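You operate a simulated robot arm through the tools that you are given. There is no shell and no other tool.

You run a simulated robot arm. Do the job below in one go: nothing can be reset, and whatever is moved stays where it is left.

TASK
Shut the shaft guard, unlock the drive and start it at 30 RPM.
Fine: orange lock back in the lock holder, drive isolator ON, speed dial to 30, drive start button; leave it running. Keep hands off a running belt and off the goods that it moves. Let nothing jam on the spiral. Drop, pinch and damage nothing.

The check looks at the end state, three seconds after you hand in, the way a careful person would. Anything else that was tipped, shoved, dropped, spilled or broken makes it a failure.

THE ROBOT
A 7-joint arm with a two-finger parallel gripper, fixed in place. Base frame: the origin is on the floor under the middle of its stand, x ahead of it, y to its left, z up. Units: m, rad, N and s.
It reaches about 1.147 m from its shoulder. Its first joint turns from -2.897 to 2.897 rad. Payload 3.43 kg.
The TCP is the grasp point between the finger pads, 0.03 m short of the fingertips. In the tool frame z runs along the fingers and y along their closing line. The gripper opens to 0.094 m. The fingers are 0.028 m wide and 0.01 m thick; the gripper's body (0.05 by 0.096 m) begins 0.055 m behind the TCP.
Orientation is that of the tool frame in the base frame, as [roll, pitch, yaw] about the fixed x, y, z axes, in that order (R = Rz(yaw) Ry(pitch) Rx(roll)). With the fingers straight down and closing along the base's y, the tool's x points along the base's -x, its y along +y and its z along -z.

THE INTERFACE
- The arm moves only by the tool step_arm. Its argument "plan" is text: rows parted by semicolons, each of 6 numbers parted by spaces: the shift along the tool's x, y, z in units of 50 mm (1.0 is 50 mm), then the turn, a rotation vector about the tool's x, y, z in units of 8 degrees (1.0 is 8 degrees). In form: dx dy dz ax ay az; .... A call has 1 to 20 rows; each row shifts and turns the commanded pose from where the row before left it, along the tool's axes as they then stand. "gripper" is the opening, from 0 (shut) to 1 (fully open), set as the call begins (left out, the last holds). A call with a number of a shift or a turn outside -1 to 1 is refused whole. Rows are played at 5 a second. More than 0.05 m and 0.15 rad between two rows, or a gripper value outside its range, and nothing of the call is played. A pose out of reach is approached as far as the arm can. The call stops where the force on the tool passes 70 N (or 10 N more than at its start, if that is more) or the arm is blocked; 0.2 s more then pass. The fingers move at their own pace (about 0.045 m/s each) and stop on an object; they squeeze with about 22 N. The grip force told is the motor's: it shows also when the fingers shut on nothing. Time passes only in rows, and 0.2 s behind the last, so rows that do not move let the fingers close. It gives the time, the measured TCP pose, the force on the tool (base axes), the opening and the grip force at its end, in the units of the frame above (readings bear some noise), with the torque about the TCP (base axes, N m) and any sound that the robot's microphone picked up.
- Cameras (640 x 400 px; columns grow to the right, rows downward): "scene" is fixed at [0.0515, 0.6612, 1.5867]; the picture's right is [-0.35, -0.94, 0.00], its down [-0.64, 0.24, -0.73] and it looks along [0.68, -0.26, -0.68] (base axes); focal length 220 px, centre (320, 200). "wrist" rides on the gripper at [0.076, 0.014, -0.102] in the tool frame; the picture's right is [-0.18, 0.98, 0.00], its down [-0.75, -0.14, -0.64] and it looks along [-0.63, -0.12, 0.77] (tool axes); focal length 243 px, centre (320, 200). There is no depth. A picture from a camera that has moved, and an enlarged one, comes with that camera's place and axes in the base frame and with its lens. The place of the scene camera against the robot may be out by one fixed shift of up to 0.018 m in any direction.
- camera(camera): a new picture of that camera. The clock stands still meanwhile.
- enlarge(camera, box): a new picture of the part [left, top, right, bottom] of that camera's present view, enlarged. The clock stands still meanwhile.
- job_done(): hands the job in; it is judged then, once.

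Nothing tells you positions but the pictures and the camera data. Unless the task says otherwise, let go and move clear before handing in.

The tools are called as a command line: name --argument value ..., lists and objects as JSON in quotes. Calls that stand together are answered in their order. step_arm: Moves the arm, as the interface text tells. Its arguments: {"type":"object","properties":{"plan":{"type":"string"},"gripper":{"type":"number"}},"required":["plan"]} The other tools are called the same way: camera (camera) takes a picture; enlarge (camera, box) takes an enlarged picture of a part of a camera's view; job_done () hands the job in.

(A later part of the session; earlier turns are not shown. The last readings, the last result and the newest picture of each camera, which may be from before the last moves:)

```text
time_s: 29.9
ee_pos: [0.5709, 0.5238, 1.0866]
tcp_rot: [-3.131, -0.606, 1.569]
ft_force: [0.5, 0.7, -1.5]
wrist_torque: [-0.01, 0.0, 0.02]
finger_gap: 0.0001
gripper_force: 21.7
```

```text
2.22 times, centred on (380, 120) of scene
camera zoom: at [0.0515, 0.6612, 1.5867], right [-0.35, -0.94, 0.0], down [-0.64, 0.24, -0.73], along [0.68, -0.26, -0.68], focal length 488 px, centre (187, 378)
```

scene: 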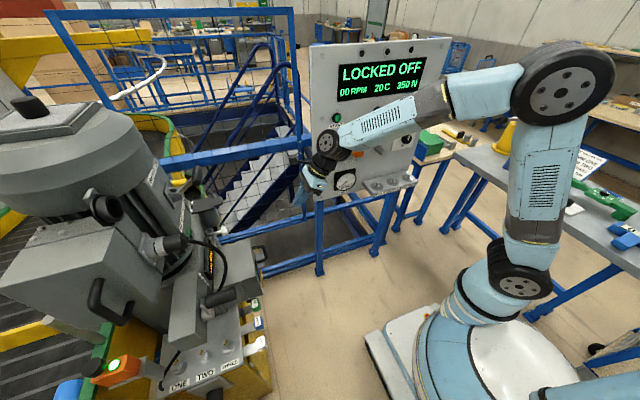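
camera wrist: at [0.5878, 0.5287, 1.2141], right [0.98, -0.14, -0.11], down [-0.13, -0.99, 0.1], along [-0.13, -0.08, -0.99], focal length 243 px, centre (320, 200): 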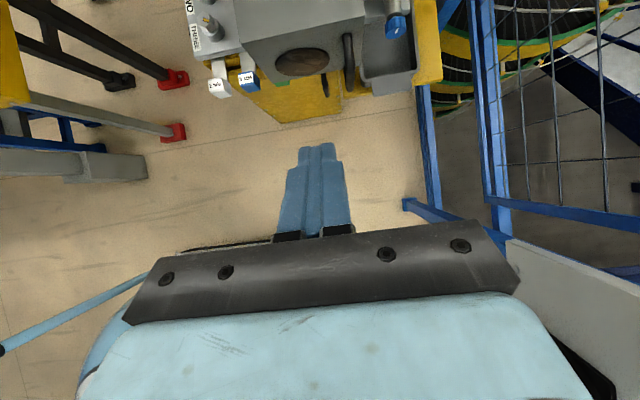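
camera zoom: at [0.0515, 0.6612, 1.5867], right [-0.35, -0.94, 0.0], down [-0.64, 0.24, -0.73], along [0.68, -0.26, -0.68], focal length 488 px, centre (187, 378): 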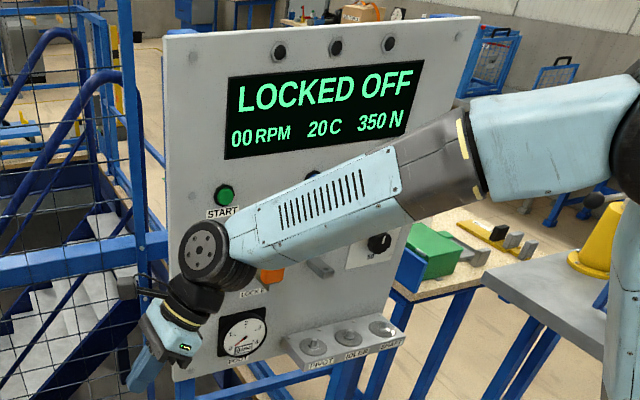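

The guard is shut and stays shut. Next I'll back away and turn the tool toward the panel (+x), camera on top, to measure the panel parts.

step_arm --plan "-0.36 -0.333 -0.79 0 0 0; -0.36 -0.333 -0.79 0 0 0; -0.36 -0.333 -0.79 0 0 0; -0.36 -0.333 -0.79 0 0 0; -0.36 -0.333 -0.79 0 0 0; -0.36 -0.333 -0.79 0 0 0; 0 0 0 -0.583 0 0.841; 0 0 0 -0.583 0 0.841; 0 0 0 -0.583 0 0.841; 0 0 0 -0.583 0 0.841; 0 0 0 -0.583 0 0.841; 0 0 0 -0.583 0 0.841; 0 0 0 -0.583 0 0.841; 0 0 0 -0.583 0 0.841; 0 0 0 -0.583 0 0.841; 0 0 0 -0.583 0 0.841; 0 0 0 -0.583 0 0.841"

camera --camera "wrist"

```text
time_s: 33.4
ee_pos: [0.4617, 0.3209, 1.2067]
tcp_rot: [-2.941, -0.43, 0.18]
ft_force: [0.0, 1.4, 0.1]
wrist_torque: [-0.08, -0.01, -0.05]
finger_gap: 0.0
gripper_force: 22.2
stopped in row 17: the arm was blocked; the commanded pose is now the measured one
```

```text
taken
camera wrist: at [0.4975, 0.292, 1.3278], right [0.09, -0.96, -0.25], down [-0.94, -0.16, 0.28], along [-0.32, 0.22, -0.92], focal length 243 px, centre (320, 200)
```

wrist: 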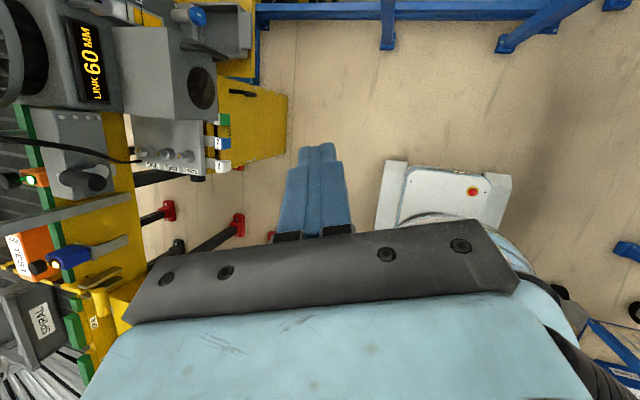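

camera --camera "scene"

```text
taken
```

scene: 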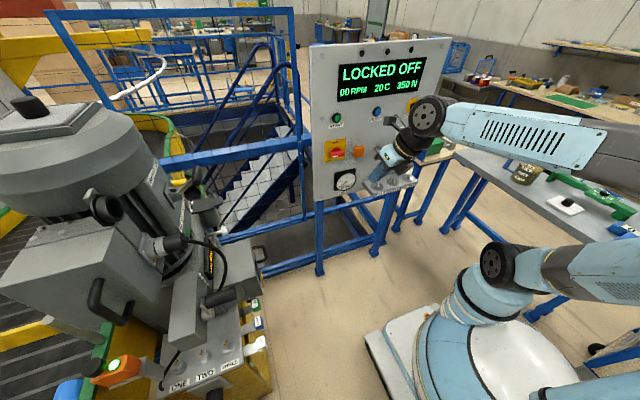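

step_arm --plan "0 0 0 0 1 0; 0 0 0 0 1 0; 0 0 0 0 1 0; 0 0 0 0 1 0; 0 0 0 0 1 0"

camera --camera "wrist"

camera --camera "scene"

```text
time_s: 34.6
ee_pos: [0.4647, 0.3166, 1.203]
tcp_rot: [-2.73, -1.092, -0.117]
ft_force: [0.2, 0.7, -0.6]
wrist_torque: [-0.05, 0.01, -0.05]
finger_gap: 0.0002
gripper_force: 21.5
```

```text
taken
camera wrist: at [0.4166, 0.2673, 1.3121], right [0.16, -0.93, -0.34], down [-0.93, -0.02, -0.37], along [0.34, 0.38, -0.86], focal length 243 px, centre (320, 200)
```

wrist: 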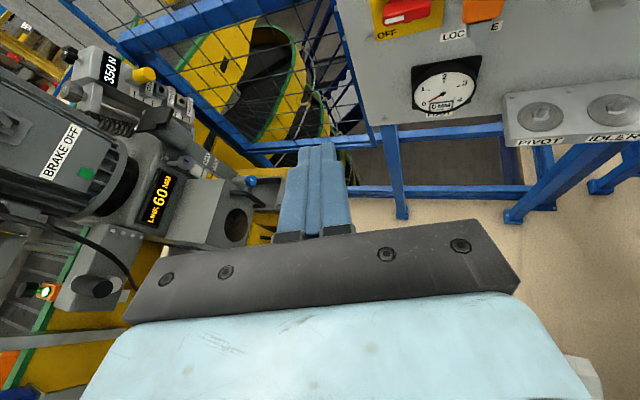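

```text
taken
```

scene: 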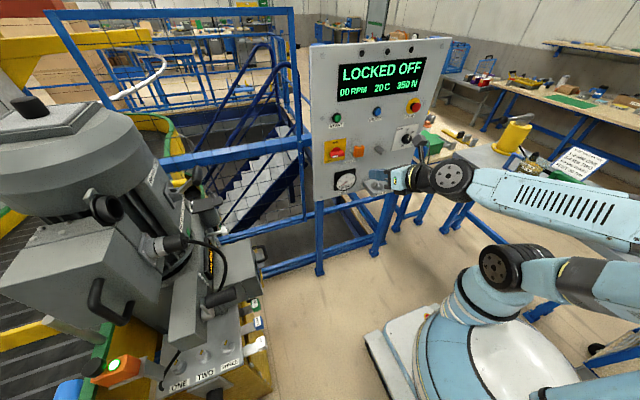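

step_arm --plan "0 0 0 -0.517 0.83 -0.225; 0 0 0 -0.517 0.83 -0.225; 0 0 0 -0.517 0.83 -0.225; 0 0 0 -0.517 0.83 -0.225" --gripper 1

camera --camera "wrist"

```text
time_s: 35.6
ee_pos: [0.4674, 0.3183, 1.1867]
tcp_rot: [-2.683, -1.461, -0.411]
ft_force: [-1.1, 0.0, 0.9]
wrist_torque: [0.01, -0.01, -0.01]
finger_gap: 0.0866
gripper_force: 0.1
```

```text
taken
camera wrist: at [0.3755, 0.295, 1.2729], right [0.03, -0.97, -0.23], down [-0.72, 0.14, -0.68], along [0.69, 0.18, -0.7], focal length 243 px, centre (320, 200)
```

wrist: 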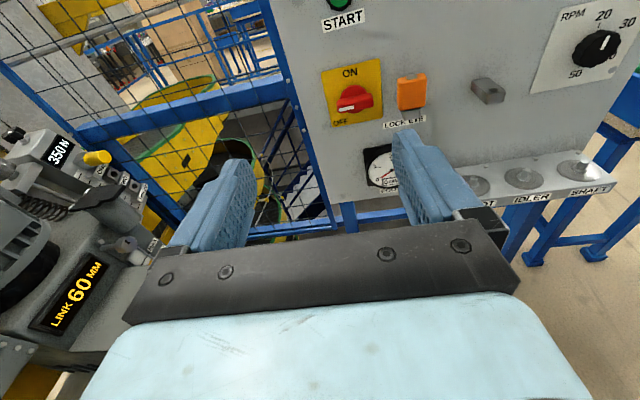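

enlarge --camera "wrist" --box '[300, 0, 640, 200]'

step_arm --plan "0 0 0 0 0 0; 0 0 0 0 0 0"

```text
1.88 times, centred on (470, 100) of wrist
camera zoom: at [0.3755, 0.295, 1.2729], right [0.03, -0.97, -0.23], down [-0.72, 0.14, -0.68], along [0.69, 0.18, -0.7], focal length 457 px, centre (38, 388)
```

zoom: 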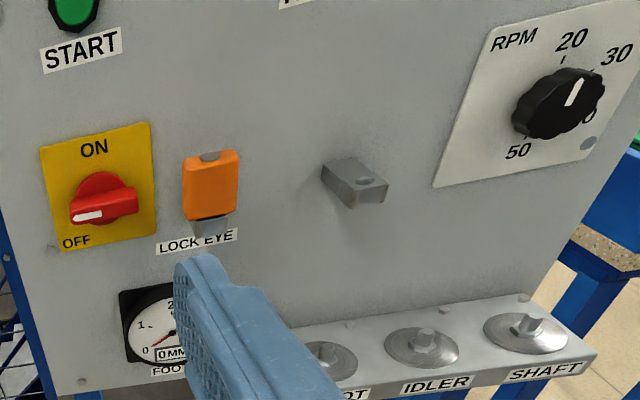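

```text
time_s: 36.2
ee_pos: [0.4678, 0.3173, 1.1861]
tcp_rot: [-2.694, -1.459, -0.401]
ft_force: [0.2, -0.7, 0.0]
wrist_torque: [-0.03, 0.0, 0.01]
finger_gap: 0.094
gripper_force: 0.1
```

The orange lock sits in the "LOCK EYE", and the empty grey bracket with a hole to its right is the lock holder. The isolator points to OFF and the dial is to its right; I'll square the tool to the panel and take another view for measuring.

step_arm --plan "0 0 0 -0.333 0.728 -0.329; 0.1 0.8 0.2 0 0 0; 0.1 0.8 0.2 0 0 0; 0.1 0.8 0.2 0 0 0; 0 0 0 0 0 0; 0 0 0 0 0 0"

camera --camera "wrist"

enlarge --camera "wrist" --box '[180, 0, 460, 160]'

```text
time_s: 36.6
ee_pos: [0.46, 0.3212, 1.177]
tcp_rot: [-2.762, -1.501, -0.331]
ft_force: [1.0, 0.2, 0.3]
wrist_torque: [0.02, -0.01, -0.03]
finger_gap: 0.0939
gripper_force: 0.1
stopped in row 2: the arm was blocked; the commanded pose is now the measured one
```

```text
taken
camera wrist: at [0.3658, 0.3011, 1.2607], right [0.03, -0.98, -0.21], down [-0.7, 0.13, -0.71], along [0.72, 0.17, -0.68], focal length 243 px, centre (320, 200)
```

wrist: 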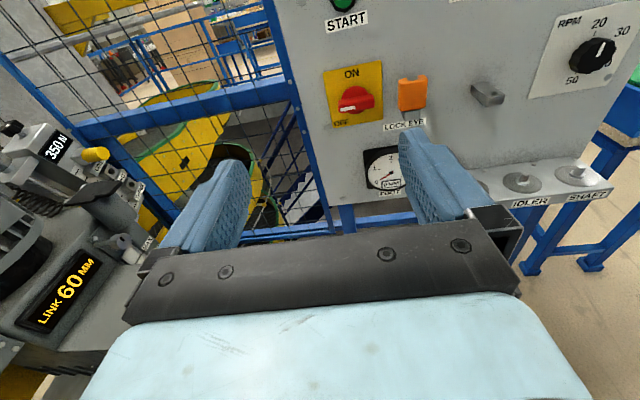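

```text
2.29 times, centred on (320, 80) of wrist
camera zoom: at [0.3658, 0.3011, 1.2607], right [0.03, -0.98, -0.21], down [-0.7, 0.13, -0.71], along [0.72, 0.17, -0.68], focal length 555 px, centre (320, 474)
```

zoom: 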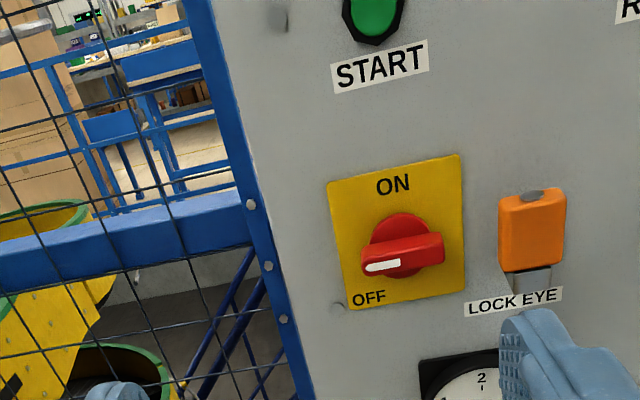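

camera --camera "scene"

enlarge --camera "scene" --box '[360, 100, 640, 400]'

```text
taken
```

scene: 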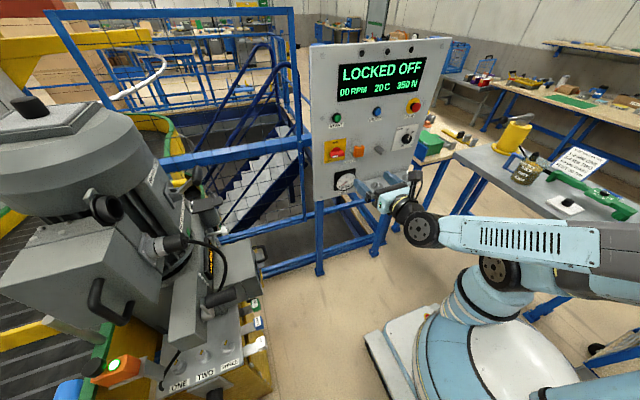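

```text
1.33 times, centred on (500, 250) of scene
camera zoom: at [0.0515, 0.6612, 1.5867], right [-0.35, -0.94, 0.0], down [-0.64, 0.24, -0.73], along [0.68, -0.26, -0.68], focal length 293 px, centre (80, 133)
```

zoom: 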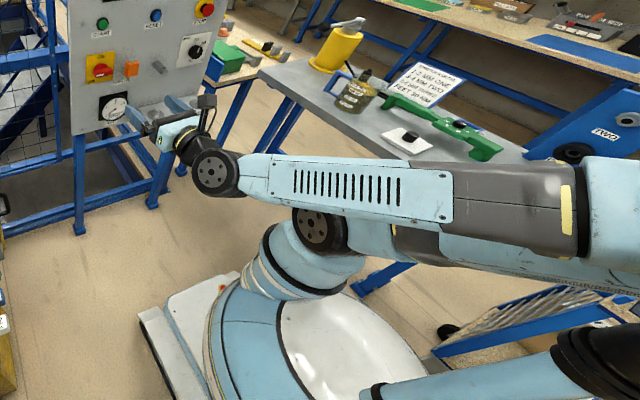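

The arm is folded tightly over its shoulder, which blocked it. I'll move the tool forward and up to open the elbow, staying well clear of the panel.

step_arm --plan "0.3 0 0.7 0 0 0; 0.3 0 0.7 0 0 0; 0.3 0 0.7 0 0 0; 0.3 0 0.5 0 0 0; 0 0 0 0 0 0"

camera --camera "scene"

camera --camera "wrist"

```text
time_s: 37.8
ee_pos: [0.5946, 0.3337, 1.2373]
tcp_rot: [-2.609, -1.508, -0.479]
ft_force: [-0.1, 0.7, -0.8]
wrist_torque: [0.0, 0.0, 0.01]
finger_gap: 0.0942
gripper_force: 0.0
```

```text
taken
```

scene: 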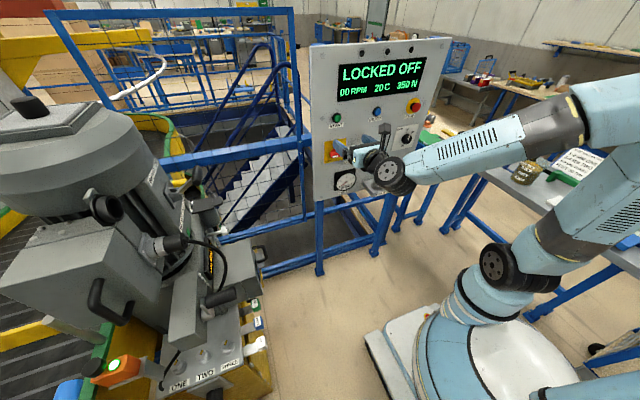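

```text
taken
camera wrist: at [0.4986, 0.3113, 1.3184], right [0.04, -0.98, -0.21], down [-0.69, 0.13, -0.71], along [0.72, 0.18, -0.67], focal length 243 px, centre (320, 200)
```

wrist: 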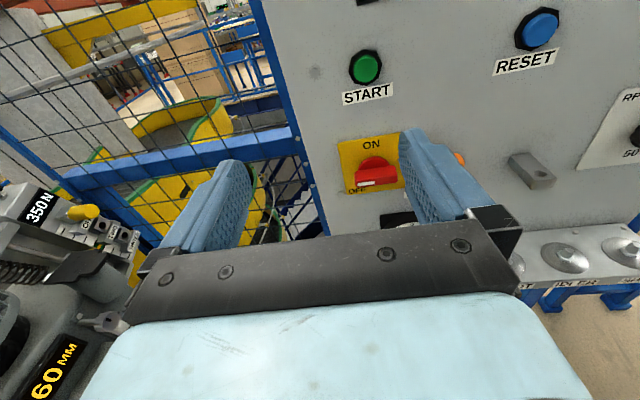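

step_arm --plan "0 0 0 -0.381 0.393 -0.218; 0 0.87 0 0 0 0; 0 0.87 0 0 0 0; 0 0.87 0 0 0 0; 0 0 0 0 0 0; 0 0 0 0 0 0"

camera --camera "wrist"

enlarge --camera "wrist" --box '[150, 0, 330, 180]'

enlarge --camera "wrist" --box '[330, 0, 640, 180]'

```text
time_s: 39.2
ee_pos: [0.594, 0.2033, 1.2374]
tcp_rot: [0.735, -1.57, 2.407]
ft_force: [-0.3, -0.8, 0.4]
wrist_torque: [0.03, -0.04, -0.03]
finger_gap: 0.0938
gripper_force: 0.1
```

```text
taken
camera wrist: at [0.4933, 0.1889, 1.3141], right [0.0, -0.98, -0.18], down [-0.64, 0.14, -0.75], along [0.77, 0.12, -0.63], focal length 243 px, centre (320, 200)
```

wrist: 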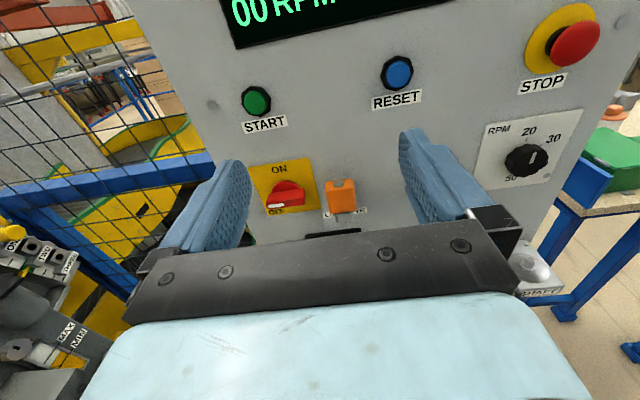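

```text
2.22 times, centred on (240, 90) of wrist
camera zoom: at [0.4933, 0.1889, 1.3141], right [0.0, -0.98, -0.18], down [-0.64, 0.14, -0.75], along [0.77, 0.12, -0.63], focal length 539 px, centre (498, 444)
```

zoom: 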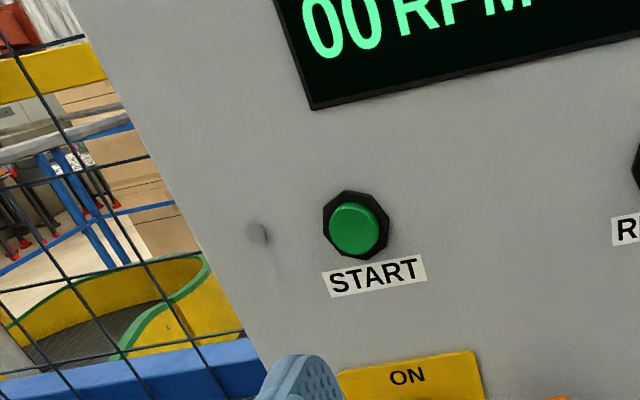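

```text
2.06 times, centred on (485, 90) of wrist
camera zoom: at [0.4933, 0.1889, 1.3141], right [0.0, -0.98, -0.18], down [-0.64, 0.14, -0.75], along [0.77, 0.12, -0.63], focal length 501 px, centre (-21, 427)
```

zoom: 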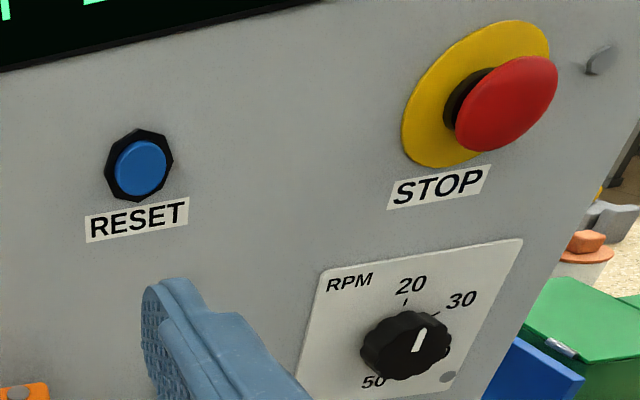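

The tool is now square to the panel: START≈(0.817, 0.290, 1.225), isolator knob≈(0.806, 0.288, 1.078), lock≈(0.77, 0.20, 1.09), holder≈(0.80, 0.07, 1.05). I'll go lower and closer to see the lock, holder and dial clearly.

step_arm --plan "-0.6 0.4 0 0 0 0; -0.6 0.4 0 0 0 0; -0.6 0.4 0 0 0 0; 0 0 0 0 0 0; 0 0 0 0 0 0"

camera --camera "wrist"

enlarge --camera "wrist" --box '[200, 80, 480, 240]'

enlarge --camera "wrist" --box '[430, 40, 570, 180]'

```text
time_s: 40.4
ee_pos: [0.6289, 0.1664, 1.1719]
tcp_rot: [-2.824, -1.57, -0.32]
ft_force: [0.0, 0.3, 0.6]
wrist_torque: [0.01, -0.04, -0.01]
finger_gap: 0.0942
gripper_force: 0.0
out of reach, approached as far as the arm can: row 2, 3
```

```text
taken
camera wrist: at [0.5273, 0.1523, 1.2485], right [0.0, -0.98, -0.18], down [-0.64, 0.14, -0.75], along [0.77, 0.12, -0.63], focal length 243 px, centre (320, 200)
```

wrist: 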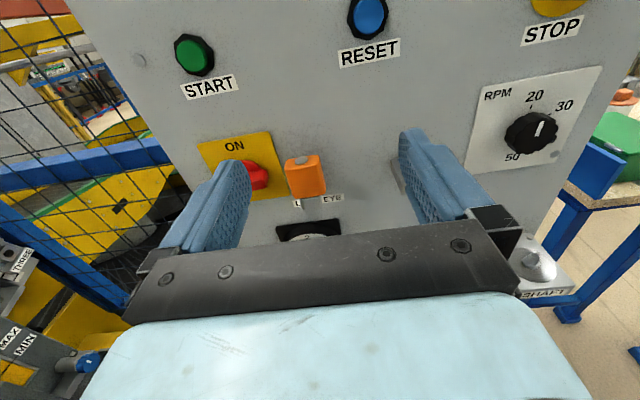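

```text
2.29 times, centred on (340, 160) of wrist
camera zoom: at [0.5273, 0.1523, 1.2485], right [0.0, -0.98, -0.18], down [-0.64, 0.14, -0.75], along [0.77, 0.12, -0.63], focal length 555 px, centre (274, 291)
```

zoom: 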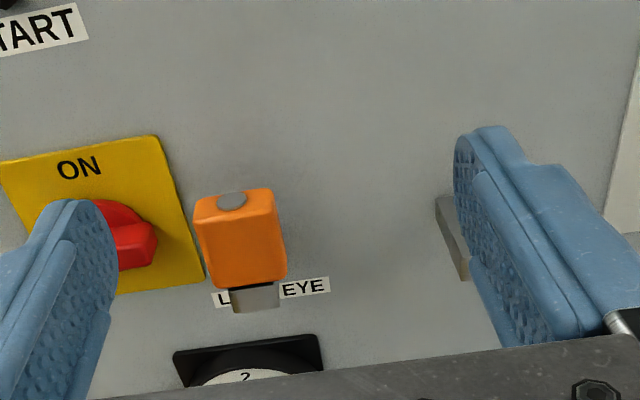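

```text
2.86 times, centred on (500, 110) of wrist
camera zoom: at [0.5273, 0.1523, 1.2485], right [0.0, -0.98, -0.18], down [-0.64, 0.14, -0.75], along [0.77, 0.12, -0.63], focal length 693 px, centre (-194, 457)
```

zoom: 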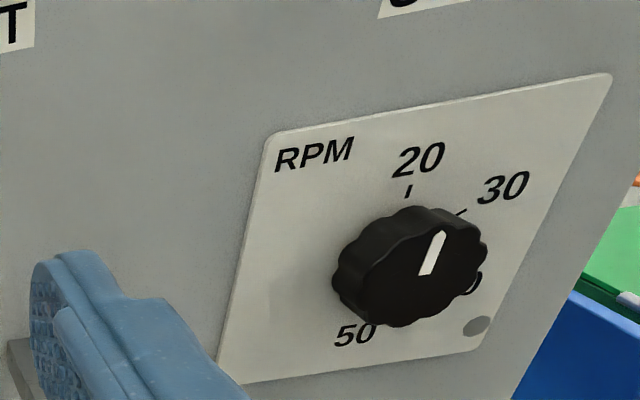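

step_arm --plan "0 0.45 0 0 0 0; 0 0.45 0 0 0 0; 0 0 0 0 0 0; 0 0 0 0 0 0"

camera --camera "wrist"

enlarge --camera "wrist" --box '[240, 130, 420, 240]'

```text
time_s: 41.4
ee_pos: [0.6409, 0.1288, 1.1817]
tcp_rot: [-3.093, -1.568, -0.049]
ft_force: [-0.2, 0.1, -0.2]
wrist_torque: [0.02, 0.02, 0.01]
finger_gap: 0.0942
gripper_force: 0.0
out of reach, approached as far as the arm can: row 1, 2
```

```text
taken
camera wrist: at [0.5416, 0.1146, 1.258], right [0.0, -0.98, -0.18], down [-0.64, 0.14, -0.75], along [0.77, 0.12, -0.63], focal length 243 px, centre (320, 200)
```

wrist: 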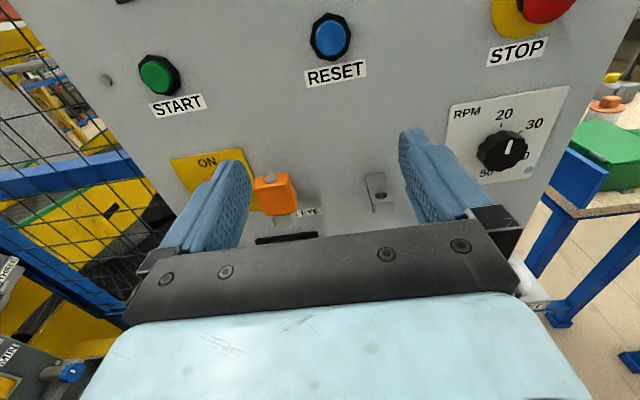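

```text
3.56 times, centred on (330, 185) of wrist
camera zoom: at [0.5416, 0.1146, 1.258], right [0.0, -0.98, -0.18], down [-0.64, 0.14, -0.75], along [0.77, 0.12, -0.63], focal length 863 px, centre (284, 253)
```

zoom: 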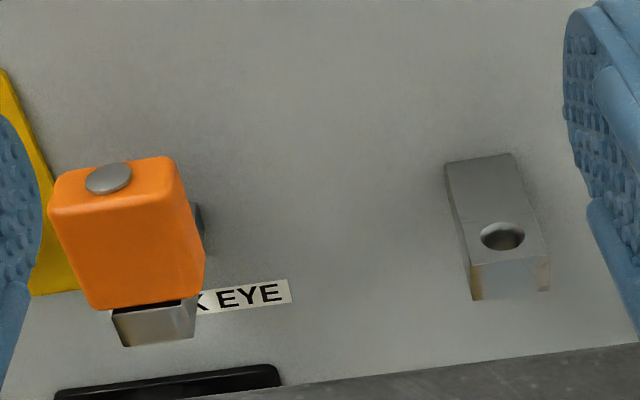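

enlarge --camera "wrist" --box '[250, 160, 320, 220]'

enlarge --camera "scene" --box '[320, 130, 400, 190]'

```text
6.67 times, centred on (285, 190) of wrist
camera zoom: at [0.5416, 0.1146, 1.258], right [0.0, -0.98, -0.18], down [-0.64, 0.14, -0.75], along [0.77, 0.12, -0.63], focal length 1618 px, centre (553, 267)
```

zoom: 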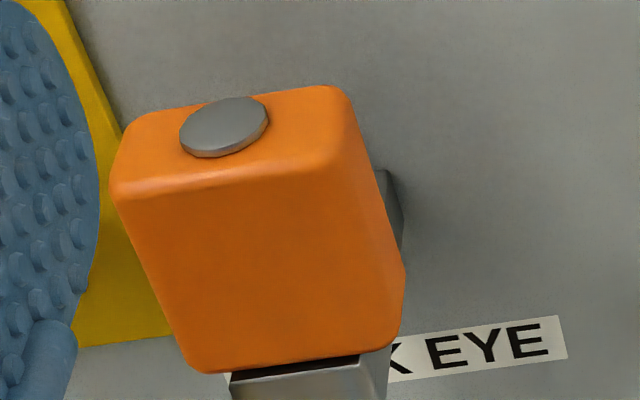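

```text
6.67 times, centred on (360, 160) of scene
camera zoom: at [0.0515, 0.6612, 1.5867], right [-0.35, -0.94, 0.0], down [-0.64, 0.24, -0.73], along [0.68, -0.26, -0.68], focal length 1463 px, centre (53, 467)
```

zoom: 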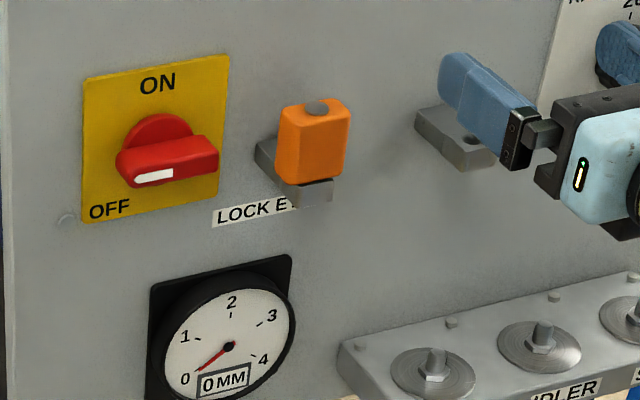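

Pin top ≈(0.770, 0.200, 1.112), lock block ≈42 mm wide centred (0.769, 0.198, 1.088), holder hole ≈(0.770, 0.076, 1.065), panel face x≈0.818. I'll move forward a little to regain a reachable pose and see how command and measurement agree.

step_arm --plan "0 0 0.7 0 0 0; 0 0 0.7 0 0 0; 0 0 0 0 0 0; 0 0 0 0 0 0" --gripper 0.72

```text
time_s: 42.4
ee_pos: [0.7127, 0.1284, 1.1819]
tcp_rot: [-2.861, -1.57, -0.279]
ft_force: [0.2, -0.7, -0.2]
wrist_torque: [-0.01, 0.03, -0.02]
finger_gap: 0.0679
gripper_force: 0.0
```

step_arm --plan "0 -0.7 -0.15 0 0 0; 0 -0.7 -0.15 0 0 0; -0.6 0 0 0 0 0; -0.6 0 0 0 0 0; -0.6 0 0 0 0 0; 0 0 0 0 0 0; 0 0 0 0 0 0"

camera --camera "wrist"

camera --camera "scene"

```text
time_s: 44.0
ee_pos: [0.6961, 0.1982, 1.0907]
tcp_rot: [-2.402, -1.571, -0.74]
ft_force: [-0.7, 0.2, 0.5]
wrist_torque: [0.02, -0.01, 0.01]
finger_gap: 0.0678
gripper_force: 0.1
```

```text
taken
camera wrist: at [0.5955, 0.1836, 1.1679], right [0.0, -0.98, -0.18], down [-0.64, 0.14, -0.75], along [0.77, 0.12, -0.63], focal length 243 px, centre (320, 200)
```

wrist: 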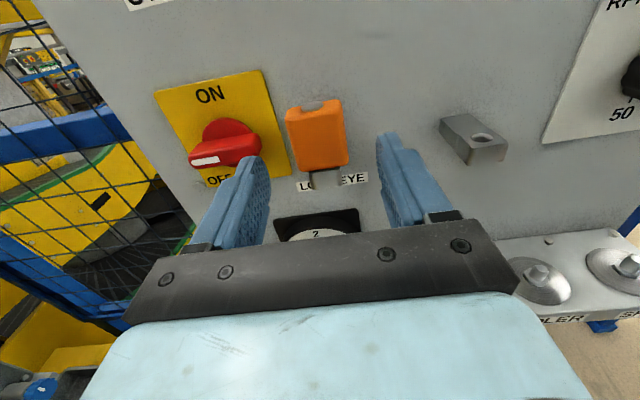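

```text
taken
```

scene: 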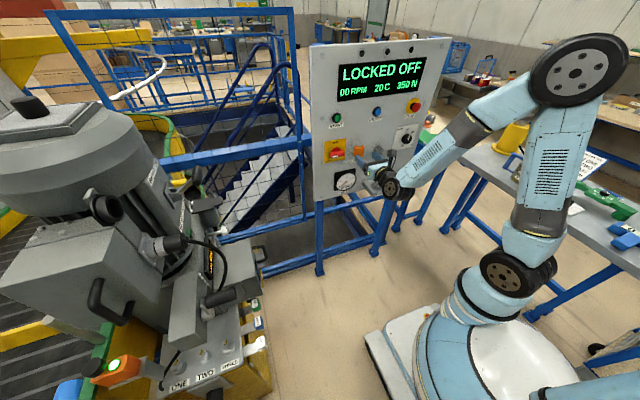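

enlarge --camera "wrist" --box '[240, 80, 420, 210]'

enlarge --camera "wrist" --box '[420, 90, 540, 190]'

enlarge --camera "wrist" --box '[140, 60, 300, 200]'

```text
3.08 times, centred on (330, 145) of wrist
camera zoom: at [0.5955, 0.1836, 1.1679], right [0.0, -0.98, -0.18], down [-0.64, 0.14, -0.75], along [0.77, 0.12, -0.63], focal length 746 px, centre (289, 369)
```

zoom: 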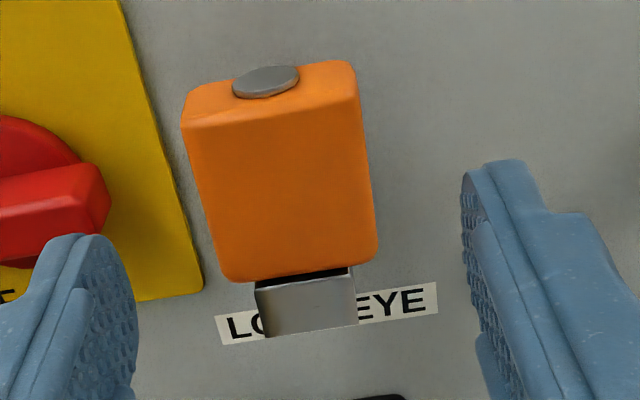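

```text
4.00 times, centred on (480, 140) of wrist
camera zoom: at [0.5955, 0.1836, 1.1679], right [0.0, -0.98, -0.18], down [-0.64, 0.14, -0.75], along [0.77, 0.12, -0.63], focal length 970 px, centre (-320, 440)
```

zoom: 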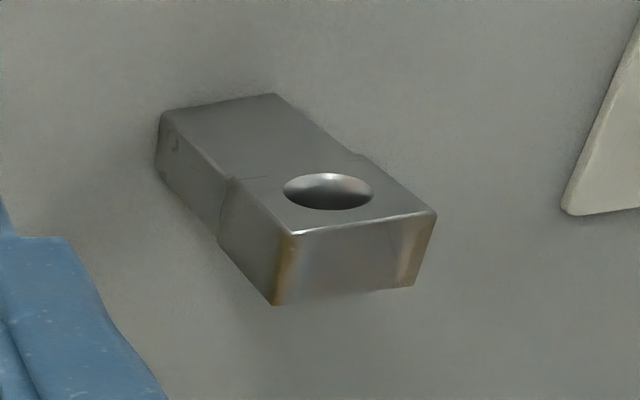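

```text
2.86 times, centred on (220, 130) of wrist
camera zoom: at [0.5955, 0.1836, 1.1679], right [0.0, -0.98, -0.18], down [-0.64, 0.14, -0.75], along [0.77, 0.12, -0.63], focal length 693 px, centre (606, 400)
```

zoom: 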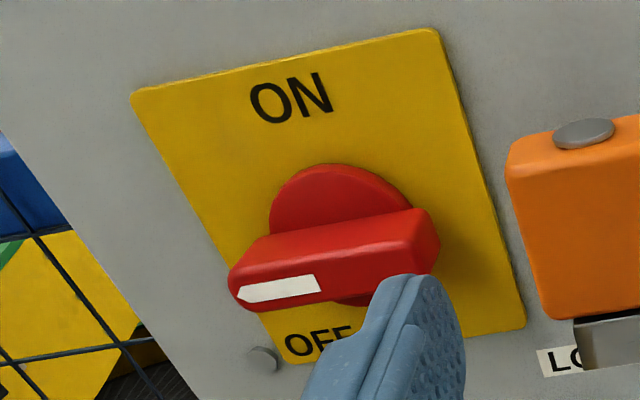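

Refined: pin ≈(0.774, 0.201, 1.110), holder hole ≈(0.775, 0.0745, 1.061), so the shift needed is about −0.1265 m in y with no change in x or z. I'll move the open fingers forward around the lock.

step_arm --plan "0 0 0.5 0 0 0; 0 0 0.5 0 0 0; 0 0 0.5 0 0 0; 0 0 0 0 0 0"

camera --camera "wrist"

```text
time_s: 45.0
ee_pos: [0.7726, 0.1971, 1.0912]
tcp_rot: [0.313, -1.569, 2.83]
ft_force: [-0.6, 0.6, -0.3]
wrist_torque: [0.02, 0.02, -0.01]
finger_gap: 0.0676
gripper_force: 0.0
```

```text
taken
camera wrist: at [0.6714, 0.1837, 1.1678], right [0.0, -0.98, -0.18], down [-0.64, 0.14, -0.75], along [0.77, 0.12, -0.63], focal length 243 px, centre (320, 200)
```

wrist: 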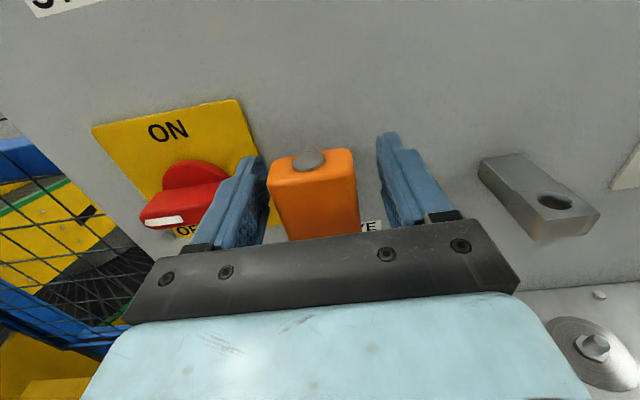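

step_arm --plan "0 -0.05 0 0 0 0; 0 0 0 0 0 0"

step_arm --plan "0 0 0 0 0 0; 0 0 0 0 0 0; 0 0 0 0 0 0; 0 0 0 0 0 0" --gripper 0

camera --camera "wrist"

```text
time_s: 45.6
ee_pos: [0.7723, 0.201, 1.0906]
tcp_rot: [0.371, -1.57, 2.771]
ft_force: [0.2, 0.2, 0.6]
wrist_torque: [0.01, 0.02, 0.01]
finger_gap: 0.0677
gripper_force: 0.0
```

```text
time_s: 46.6
ee_pos: [0.772, 0.2009, 1.0902]
tcp_rot: [0.457, -1.571, 2.686]
ft_force: [0.2, -1.6, 0.2]
wrist_torque: [-0.06, -0.02, 0.01]
finger_gap: 0.0458
gripper_force: 22.1
```

```text
taken
camera wrist: at [0.6714, 0.1864, 1.1677], right [0.0, -0.98, -0.18], down [-0.64, 0.14, -0.75], along [0.77, 0.12, -0.63], focal length 243 px, centre (320, 200)
```

wrist: 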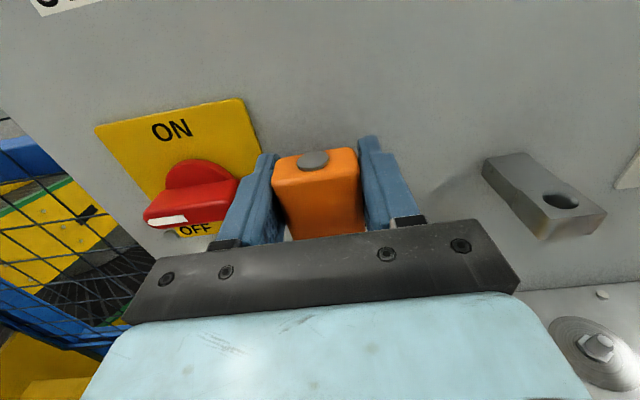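

The lock is gripped (gap 46 mm). I'll lift it slowly straight up and check the force.

step_arm --plan "0.1 0 0 0 0 0; 0.1 0 0 0 0 0; 0.1 0 0 0 0 0; 0.1 0 0 0 0 0; 0 0 0 0 0 0"

enlarge --camera "scene" --box '[320, 120, 400, 190]'

```text
time_s: 47.8
ee_pos: [0.7722, 0.2009, 1.1116]
tcp_rot: [-2.699, -1.569, -0.443]
ft_force: [0.4, 1.0, -0.7]
wrist_torque: [0.01, -0.04, -0.03]
finger_gap: 0.0458
gripper_force: 22.1
```

```text
5.71 times, centred on (360, 155) of scene
camera zoom: at [0.0515, 0.6612, 1.5867], right [-0.35, -0.94, 0.0], down [-0.64, 0.24, -0.73], along [0.68, -0.26, -0.68], focal length 1254 px, centre (91, 457)
```

zoom: 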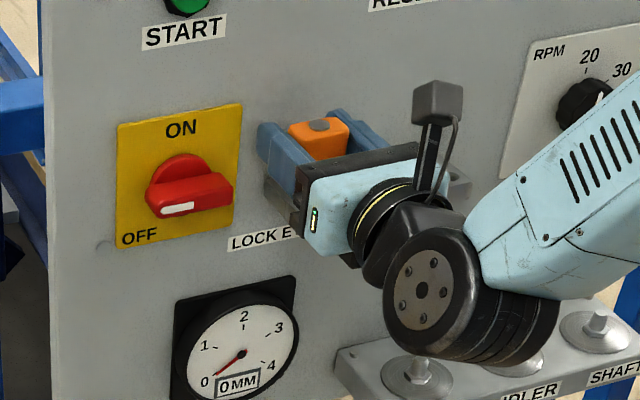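

step_arm --plan "0.2 0 0 0 0 0; 0.2 0 0 0 0 0; 0.2 0 0 0 0 0; 0.2 0 0 0 0 0; 0.2 0 0 0 0 0; 0 0 0 0 0 0"

enlarge --camera "scene" --box '[320, 100, 400, 190]'

camera --camera "wrist"

```text
time_s: 49.2
ee_pos: [0.7733, 0.2003, 1.1607]
tcp_rot: [-3.108, -1.569, -0.033]
ft_force: [-1.0, 0.0, -0.7]
wrist_torque: [0.0, -0.02, -0.01]
finger_gap: 0.0459
gripper_force: 22.2
```

```text
4.44 times, centred on (360, 145) of scene
camera zoom: at [0.0515, 0.6612, 1.5867], right [-0.35, -0.94, 0.0], down [-0.64, 0.24, -0.73], along [0.68, -0.26, -0.68], focal length 976 px, centre (142, 444)
```

zoom: 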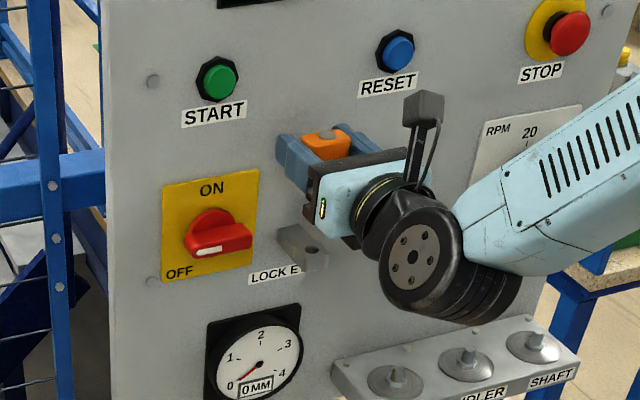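

```text
taken
camera wrist: at [0.672, 0.1864, 1.2383], right [0.0, -0.98, -0.18], down [-0.64, 0.14, -0.75], along [0.77, 0.12, -0.63], focal length 243 px, centre (320, 200)
```

wrist: 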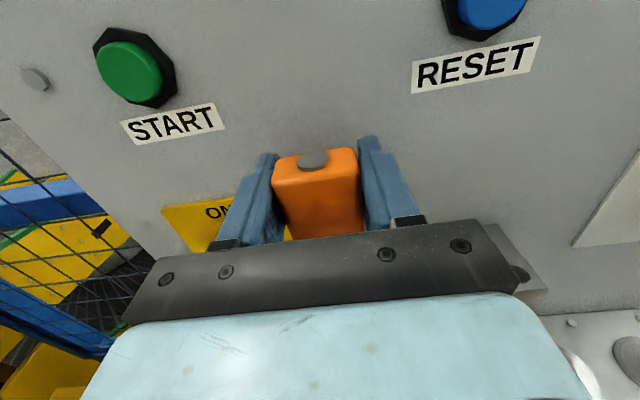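

The lock is clear of the eye. To measure the eye-to-holder distance with the fixed scene camera, I'll back off and rise so both brackets are visible.

step_arm --plan "0 0 -0.7 0 0 0; 0 0 -0.7 0 0 0; 0.8 0 0 0 0 0; 0.8 0 0 0 0 0; 0.8 0 0 0 0 0; 0.8 0 0 0 0 0; 0 0 0 0 0 0"

enlarge --camera "scene" --box '[330, 120, 410, 180]'

enlarge --camera "scene" --box '[300, 30, 460, 210]'

```text
time_s: 50.8
ee_pos: [0.7042, 0.2, 1.3204]
tcp_rot: [-2.759, -1.57, -0.382]
ft_force: [-0.5, 1.2, -1.1]
wrist_torque: [0.02, 0.02, 0.01]
finger_gap: 0.046
gripper_force: 21.9
```

```text
6.67 times, centred on (370, 150) of scene
camera zoom: at [0.0515, 0.6612, 1.5867], right [-0.35, -0.94, 0.0], down [-0.64, 0.24, -0.73], along [0.68, -0.26, -0.68], focal length 1463 px, centre (-13, 533)
```

zoom: 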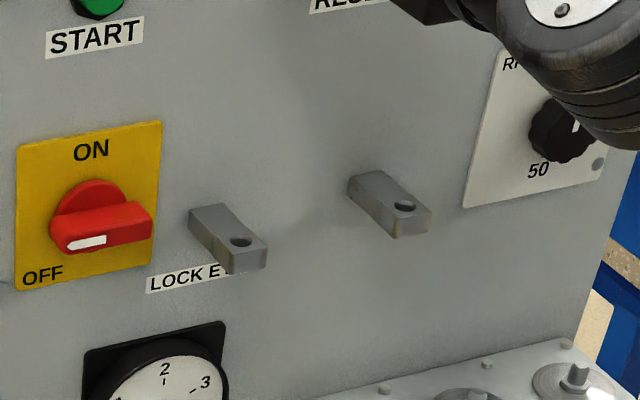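

```text
2.22 times, centred on (380, 120) of scene
camera zoom: at [0.0515, 0.6612, 1.5867], right [-0.35, -0.94, 0.0], down [-0.64, 0.24, -0.73], along [0.68, -0.26, -0.68], focal length 488 px, centre (187, 378)
```

zoom: 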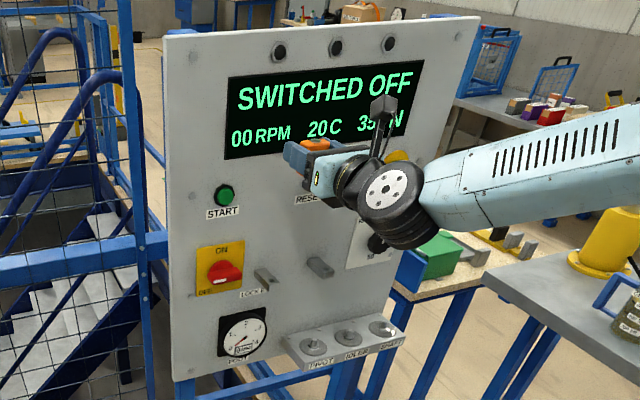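

enlarge --camera "scene" --box '[350, 140, 390, 165]'

```text
16.00 times, centred on (370, 152) of scene
camera zoom: at [0.0515, 0.6612, 1.5867], right [-0.35, -0.94, 0.0], down [-0.64, 0.24, -0.73], along [0.68, -0.26, -0.68], focal length 3512 px, centre (-480, 960)
```

zoom: 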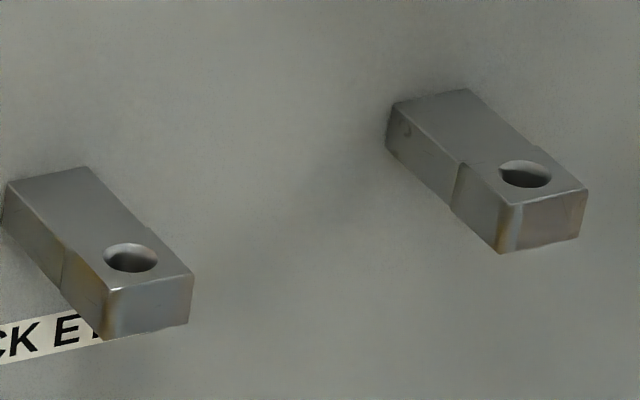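

The display now reads SWITCHED OFF, and the two identical brackets measure 0.1267 m apart in y with equal height. I'll carry the lock over to in front of the holder.

step_arm --plan "0 0.628 0 0 0 0; 0 0.628 0 0 0 0; 0 0.628 0 0 0 0; 0 0.628 0 0 0 0; -0.66 0 0 0 0 0; -0.66 0 0 0 0 0; -0.66 0 0 0 0 0; -0.66 0 0 0 0 0; -0.66 0 0 0 0 0; 0 0 0 0 0 0; 0 0 0 0 0 0"

camera --camera "wrist"

```text
time_s: 53.2
ee_pos: [0.702, 0.0754, 1.1561]
tcp_rot: [0.699, -1.57, 2.441]
ft_force: [-0.1, -0.7, -0.8]
wrist_torque: [0.0, -0.04, 0.02]
finger_gap: 0.0462
gripper_force: 21.8
```

```text
taken
camera wrist: at [0.6012, 0.0612, 1.233], right [0.0, -0.98, -0.18], down [-0.64, 0.14, -0.75], along [0.77, 0.12, -0.63], focal length 243 px, centre (320, 200)
```

wrist: 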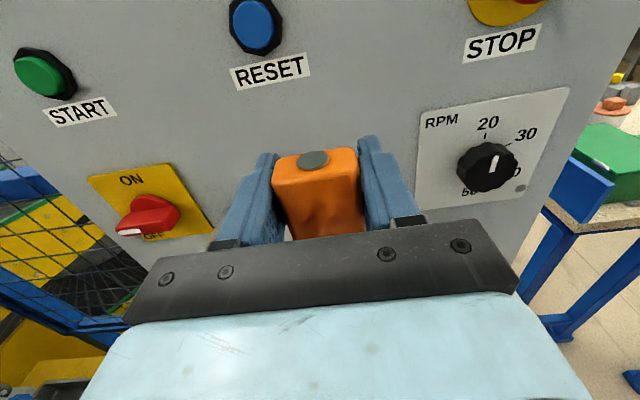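

step_arm --plan "0 0.01 0.47 0 0 0; 0 0.01 0.47 0 0 0; 0 0 0.46 0 0 0; -0.3 0 0 0 0 0; 0 0 0 0 0 0; 0 0 0 0 0 0"

enlarge --camera "scene" --box '[340, 110, 420, 180]'

camera --camera "wrist"

```text
time_s: 54.6
ee_pos: [0.7733, 0.0747, 1.1408]
tcp_rot: [0.336, -1.57, 2.806]
ft_force: [-0.2, -0.1, -1.4]
wrist_torque: [0.0, -0.01, 0.0]
finger_gap: 0.0463
gripper_force: 21.7
```

```text
5.71 times, centred on (380, 145) of scene
camera zoom: at [0.0515, 0.6612, 1.5867], right [-0.35, -0.94, 0.0], down [-0.64, 0.24, -0.73], along [0.68, -0.26, -0.68], focal length 1254 px, centre (-23, 514)
```

zoom: 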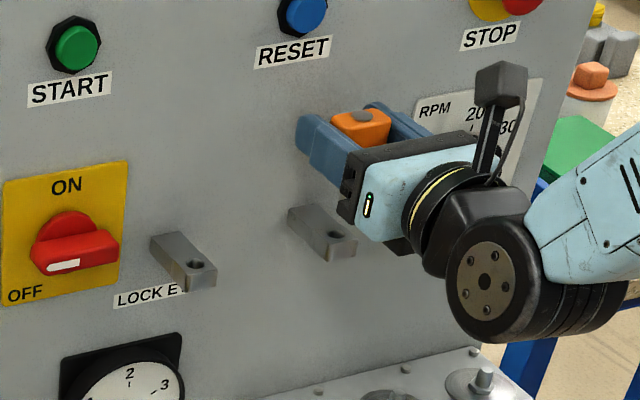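

```text
taken
camera wrist: at [0.6719, 0.06, 1.2176], right [0.0, -0.98, -0.18], down [-0.64, 0.14, -0.75], along [0.77, 0.12, -0.63], focal length 243 px, centre (320, 200)
```

wrist: 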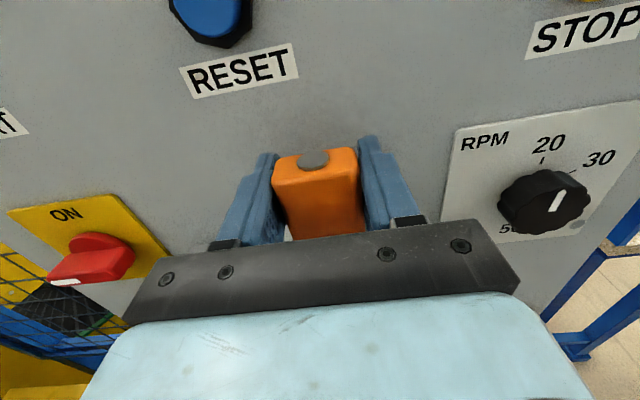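

enlarge --camera "scene" --box '[360, 120, 400, 160]'

```text
10.00 times, centred on (380, 140) of scene
camera zoom: at [0.0515, 0.6612, 1.5867], right [-0.35, -0.94, 0.0], down [-0.64, 0.24, -0.73], along [0.68, -0.26, -0.68], focal length 2195 px, centre (-280, 800)
```

zoom: 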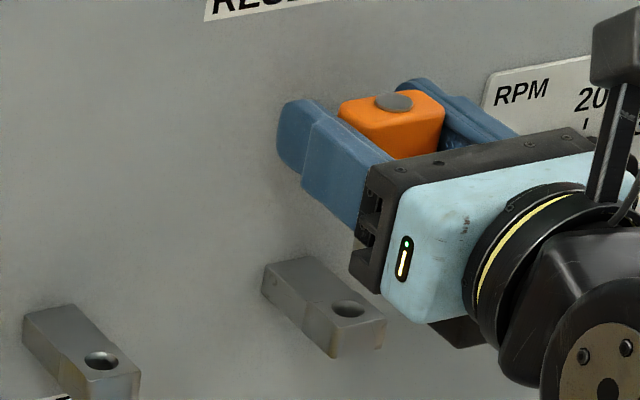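

Scene-camera comparison shows the pin directly above the holder hole within about 1 mm. I'll lower in stages, watching the force.

step_arm --plan "-0.2 0 0 0 0 0; -0.2 0 0 0 0 0; -0.1 0 0 0 0 0; 0 0 0 0 0 0"

enlarge --camera "scene" --box '[360, 120, 400, 160]'

```text
time_s: 55.6
ee_pos: [0.7726, 0.0737, 1.115]
tcp_rot: [0.27, -1.571, 2.874]
ft_force: [-0.4, 0.9, -0.8]
wrist_torque: [0.0, 0.0, -0.05]
finger_gap: 0.0459
gripper_force: 21.6
```

```text
10.00 times, centred on (380, 140) of scene
camera zoom: at [0.0515, 0.6612, 1.5867], right [-0.35, -0.94, 0.0], down [-0.64, 0.24, -0.73], along [0.68, -0.26, -0.68], focal length 2195 px, centre (-280, 800)
```

zoom: 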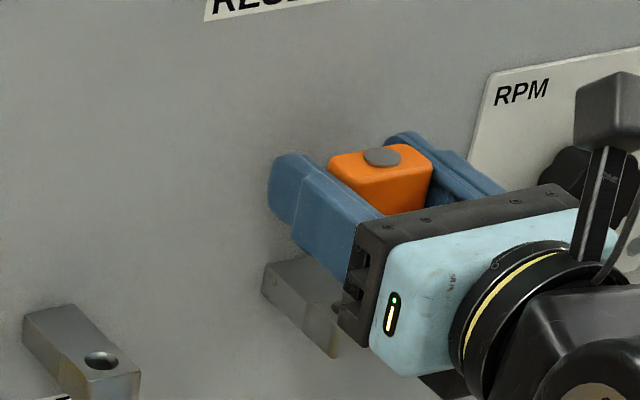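

step_arm --plan "-0.08 0 0 0 0 0; -0.08 0 0 0 0 0; 0 0 0 0 0 0"

step_arm --plan "-0.06 0 0 0 0 0; -0.06 0 0 0 0 0; 0 0 0 0 0 0"

```text
time_s: 56.4
ee_pos: [0.7727, 0.0741, 1.1073]
tcp_rot: [-2.613, -1.57, -0.526]
ft_force: [-0.4, -0.1, -0.4]
wrist_torque: [0.03, -0.01, 0.0]
finger_gap: 0.0458
gripper_force: 21.9
```

```text
time_s: 57.2
ee_pos: [0.7736, 0.0737, 1.1013]
tcp_rot: [-2.802, -1.57, -0.338]
ft_force: [0.1, -0.1, -0.6]
wrist_torque: [-0.02, 0.02, -0.02]
finger_gap: 0.0458
gripper_force: 22.2
```

step_arm --plan "-0.06 0 0 0 0 0; -0.06 0 0 0 0 0; 0 0 0 0 0 0"

enlarge --camera "scene" --box '[350, 130, 400, 170]'

```text
time_s: 58.0
ee_pos: [0.7722, 0.0734, 1.0957]
tcp_rot: [0.46, -1.57, 2.682]
ft_force: [-0.1, -0.1, -0.8]
wrist_torque: [-0.01, 0.01, 0.03]
finger_gap: 0.046
gripper_force: 22.3
```

```text
10.00 times, centred on (375, 150) of scene
camera zoom: at [0.0515, 0.6612, 1.5867], right [-0.35, -0.94, 0.0], down [-0.64, 0.24, -0.73], along [0.68, -0.26, -0.68], focal length 2195 px, centre (-230, 700)
```

zoom: 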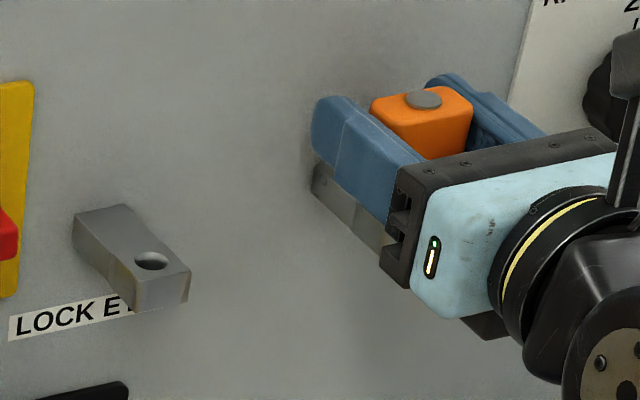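

step_arm --plan "-0.04 0 0 0 0 0; -0.04 0 0 0 0 0; 0 0 0 0 0 0"

step_arm --plan "-0.03 0 0 0 0 0; 0 0 0 0 0 0"

```text
time_s: 58.8
ee_pos: [0.7731, 0.0748, 1.0918]
tcp_rot: [0.28, -1.571, 2.865]
ft_force: [0.7, -0.8, 0.7]
wrist_torque: [-0.02, 0.0, 0.01]
finger_gap: 0.0463
gripper_force: 22.3
```

```text
time_s: 59.4
ee_pos: [0.7728, 0.0735, 1.0898]
tcp_rot: [0.292, -1.571, 2.851]
ft_force: [3.2, -0.1, 1.8]
wrist_torque: [0.01, -0.09, 0.06]
finger_gap: 0.0461
gripper_force: 21.8
```

The lock touched down at the same height it had in the eye, so it is seated in the holder. I'll open the fingers a little and check before pulling out.

step_arm --plan "0 0 0 0 0 0; 0 0 0 0 0 0; 0 0 0 0 0 0" --gripper 0.68

camera --camera "wrist"

enlarge --camera "scene" --box '[350, 130, 400, 170]'

```text
time_s: 60.2
ee_pos: [0.7713, 0.0752, 1.0895]
tcp_rot: [-2.778, -1.57, -0.366]
ft_force: [1.5, -0.4, 1.3]
wrist_torque: [0.0, 0.01, 0.0]
finger_gap: 0.0639
gripper_force: 0.1
```

```text
taken
camera wrist: at [0.6715, 0.0603, 1.1672], right [0.0, -0.98, -0.18], down [-0.64, 0.14, -0.75], along [0.77, 0.12, -0.63], focal length 243 px, centre (320, 200)
```

wrist: 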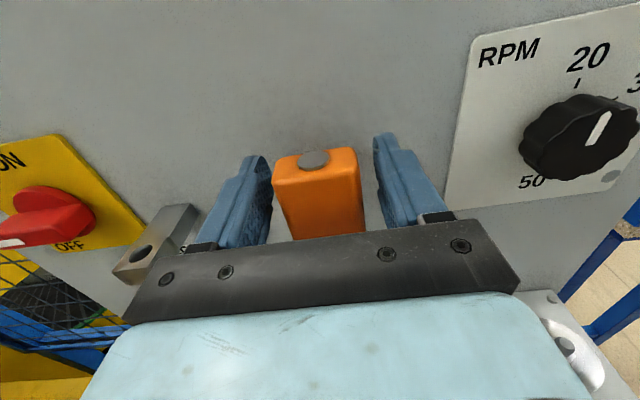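

```text
10.00 times, centred on (375, 150) of scene
camera zoom: at [0.0515, 0.6612, 1.5867], right [-0.35, -0.94, 0.0], down [-0.64, 0.24, -0.73], along [0.68, -0.26, -0.68], focal length 2195 px, centre (-230, 700)
```

zoom: 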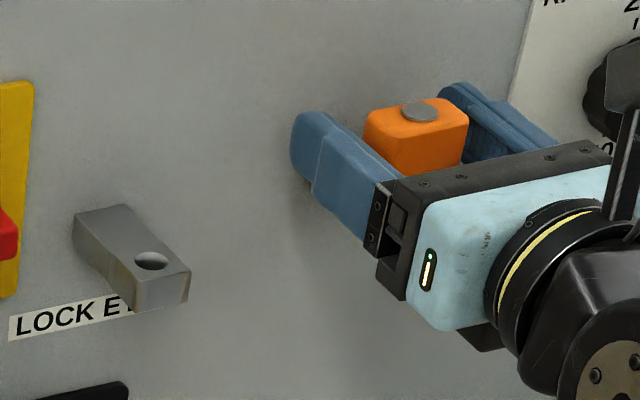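

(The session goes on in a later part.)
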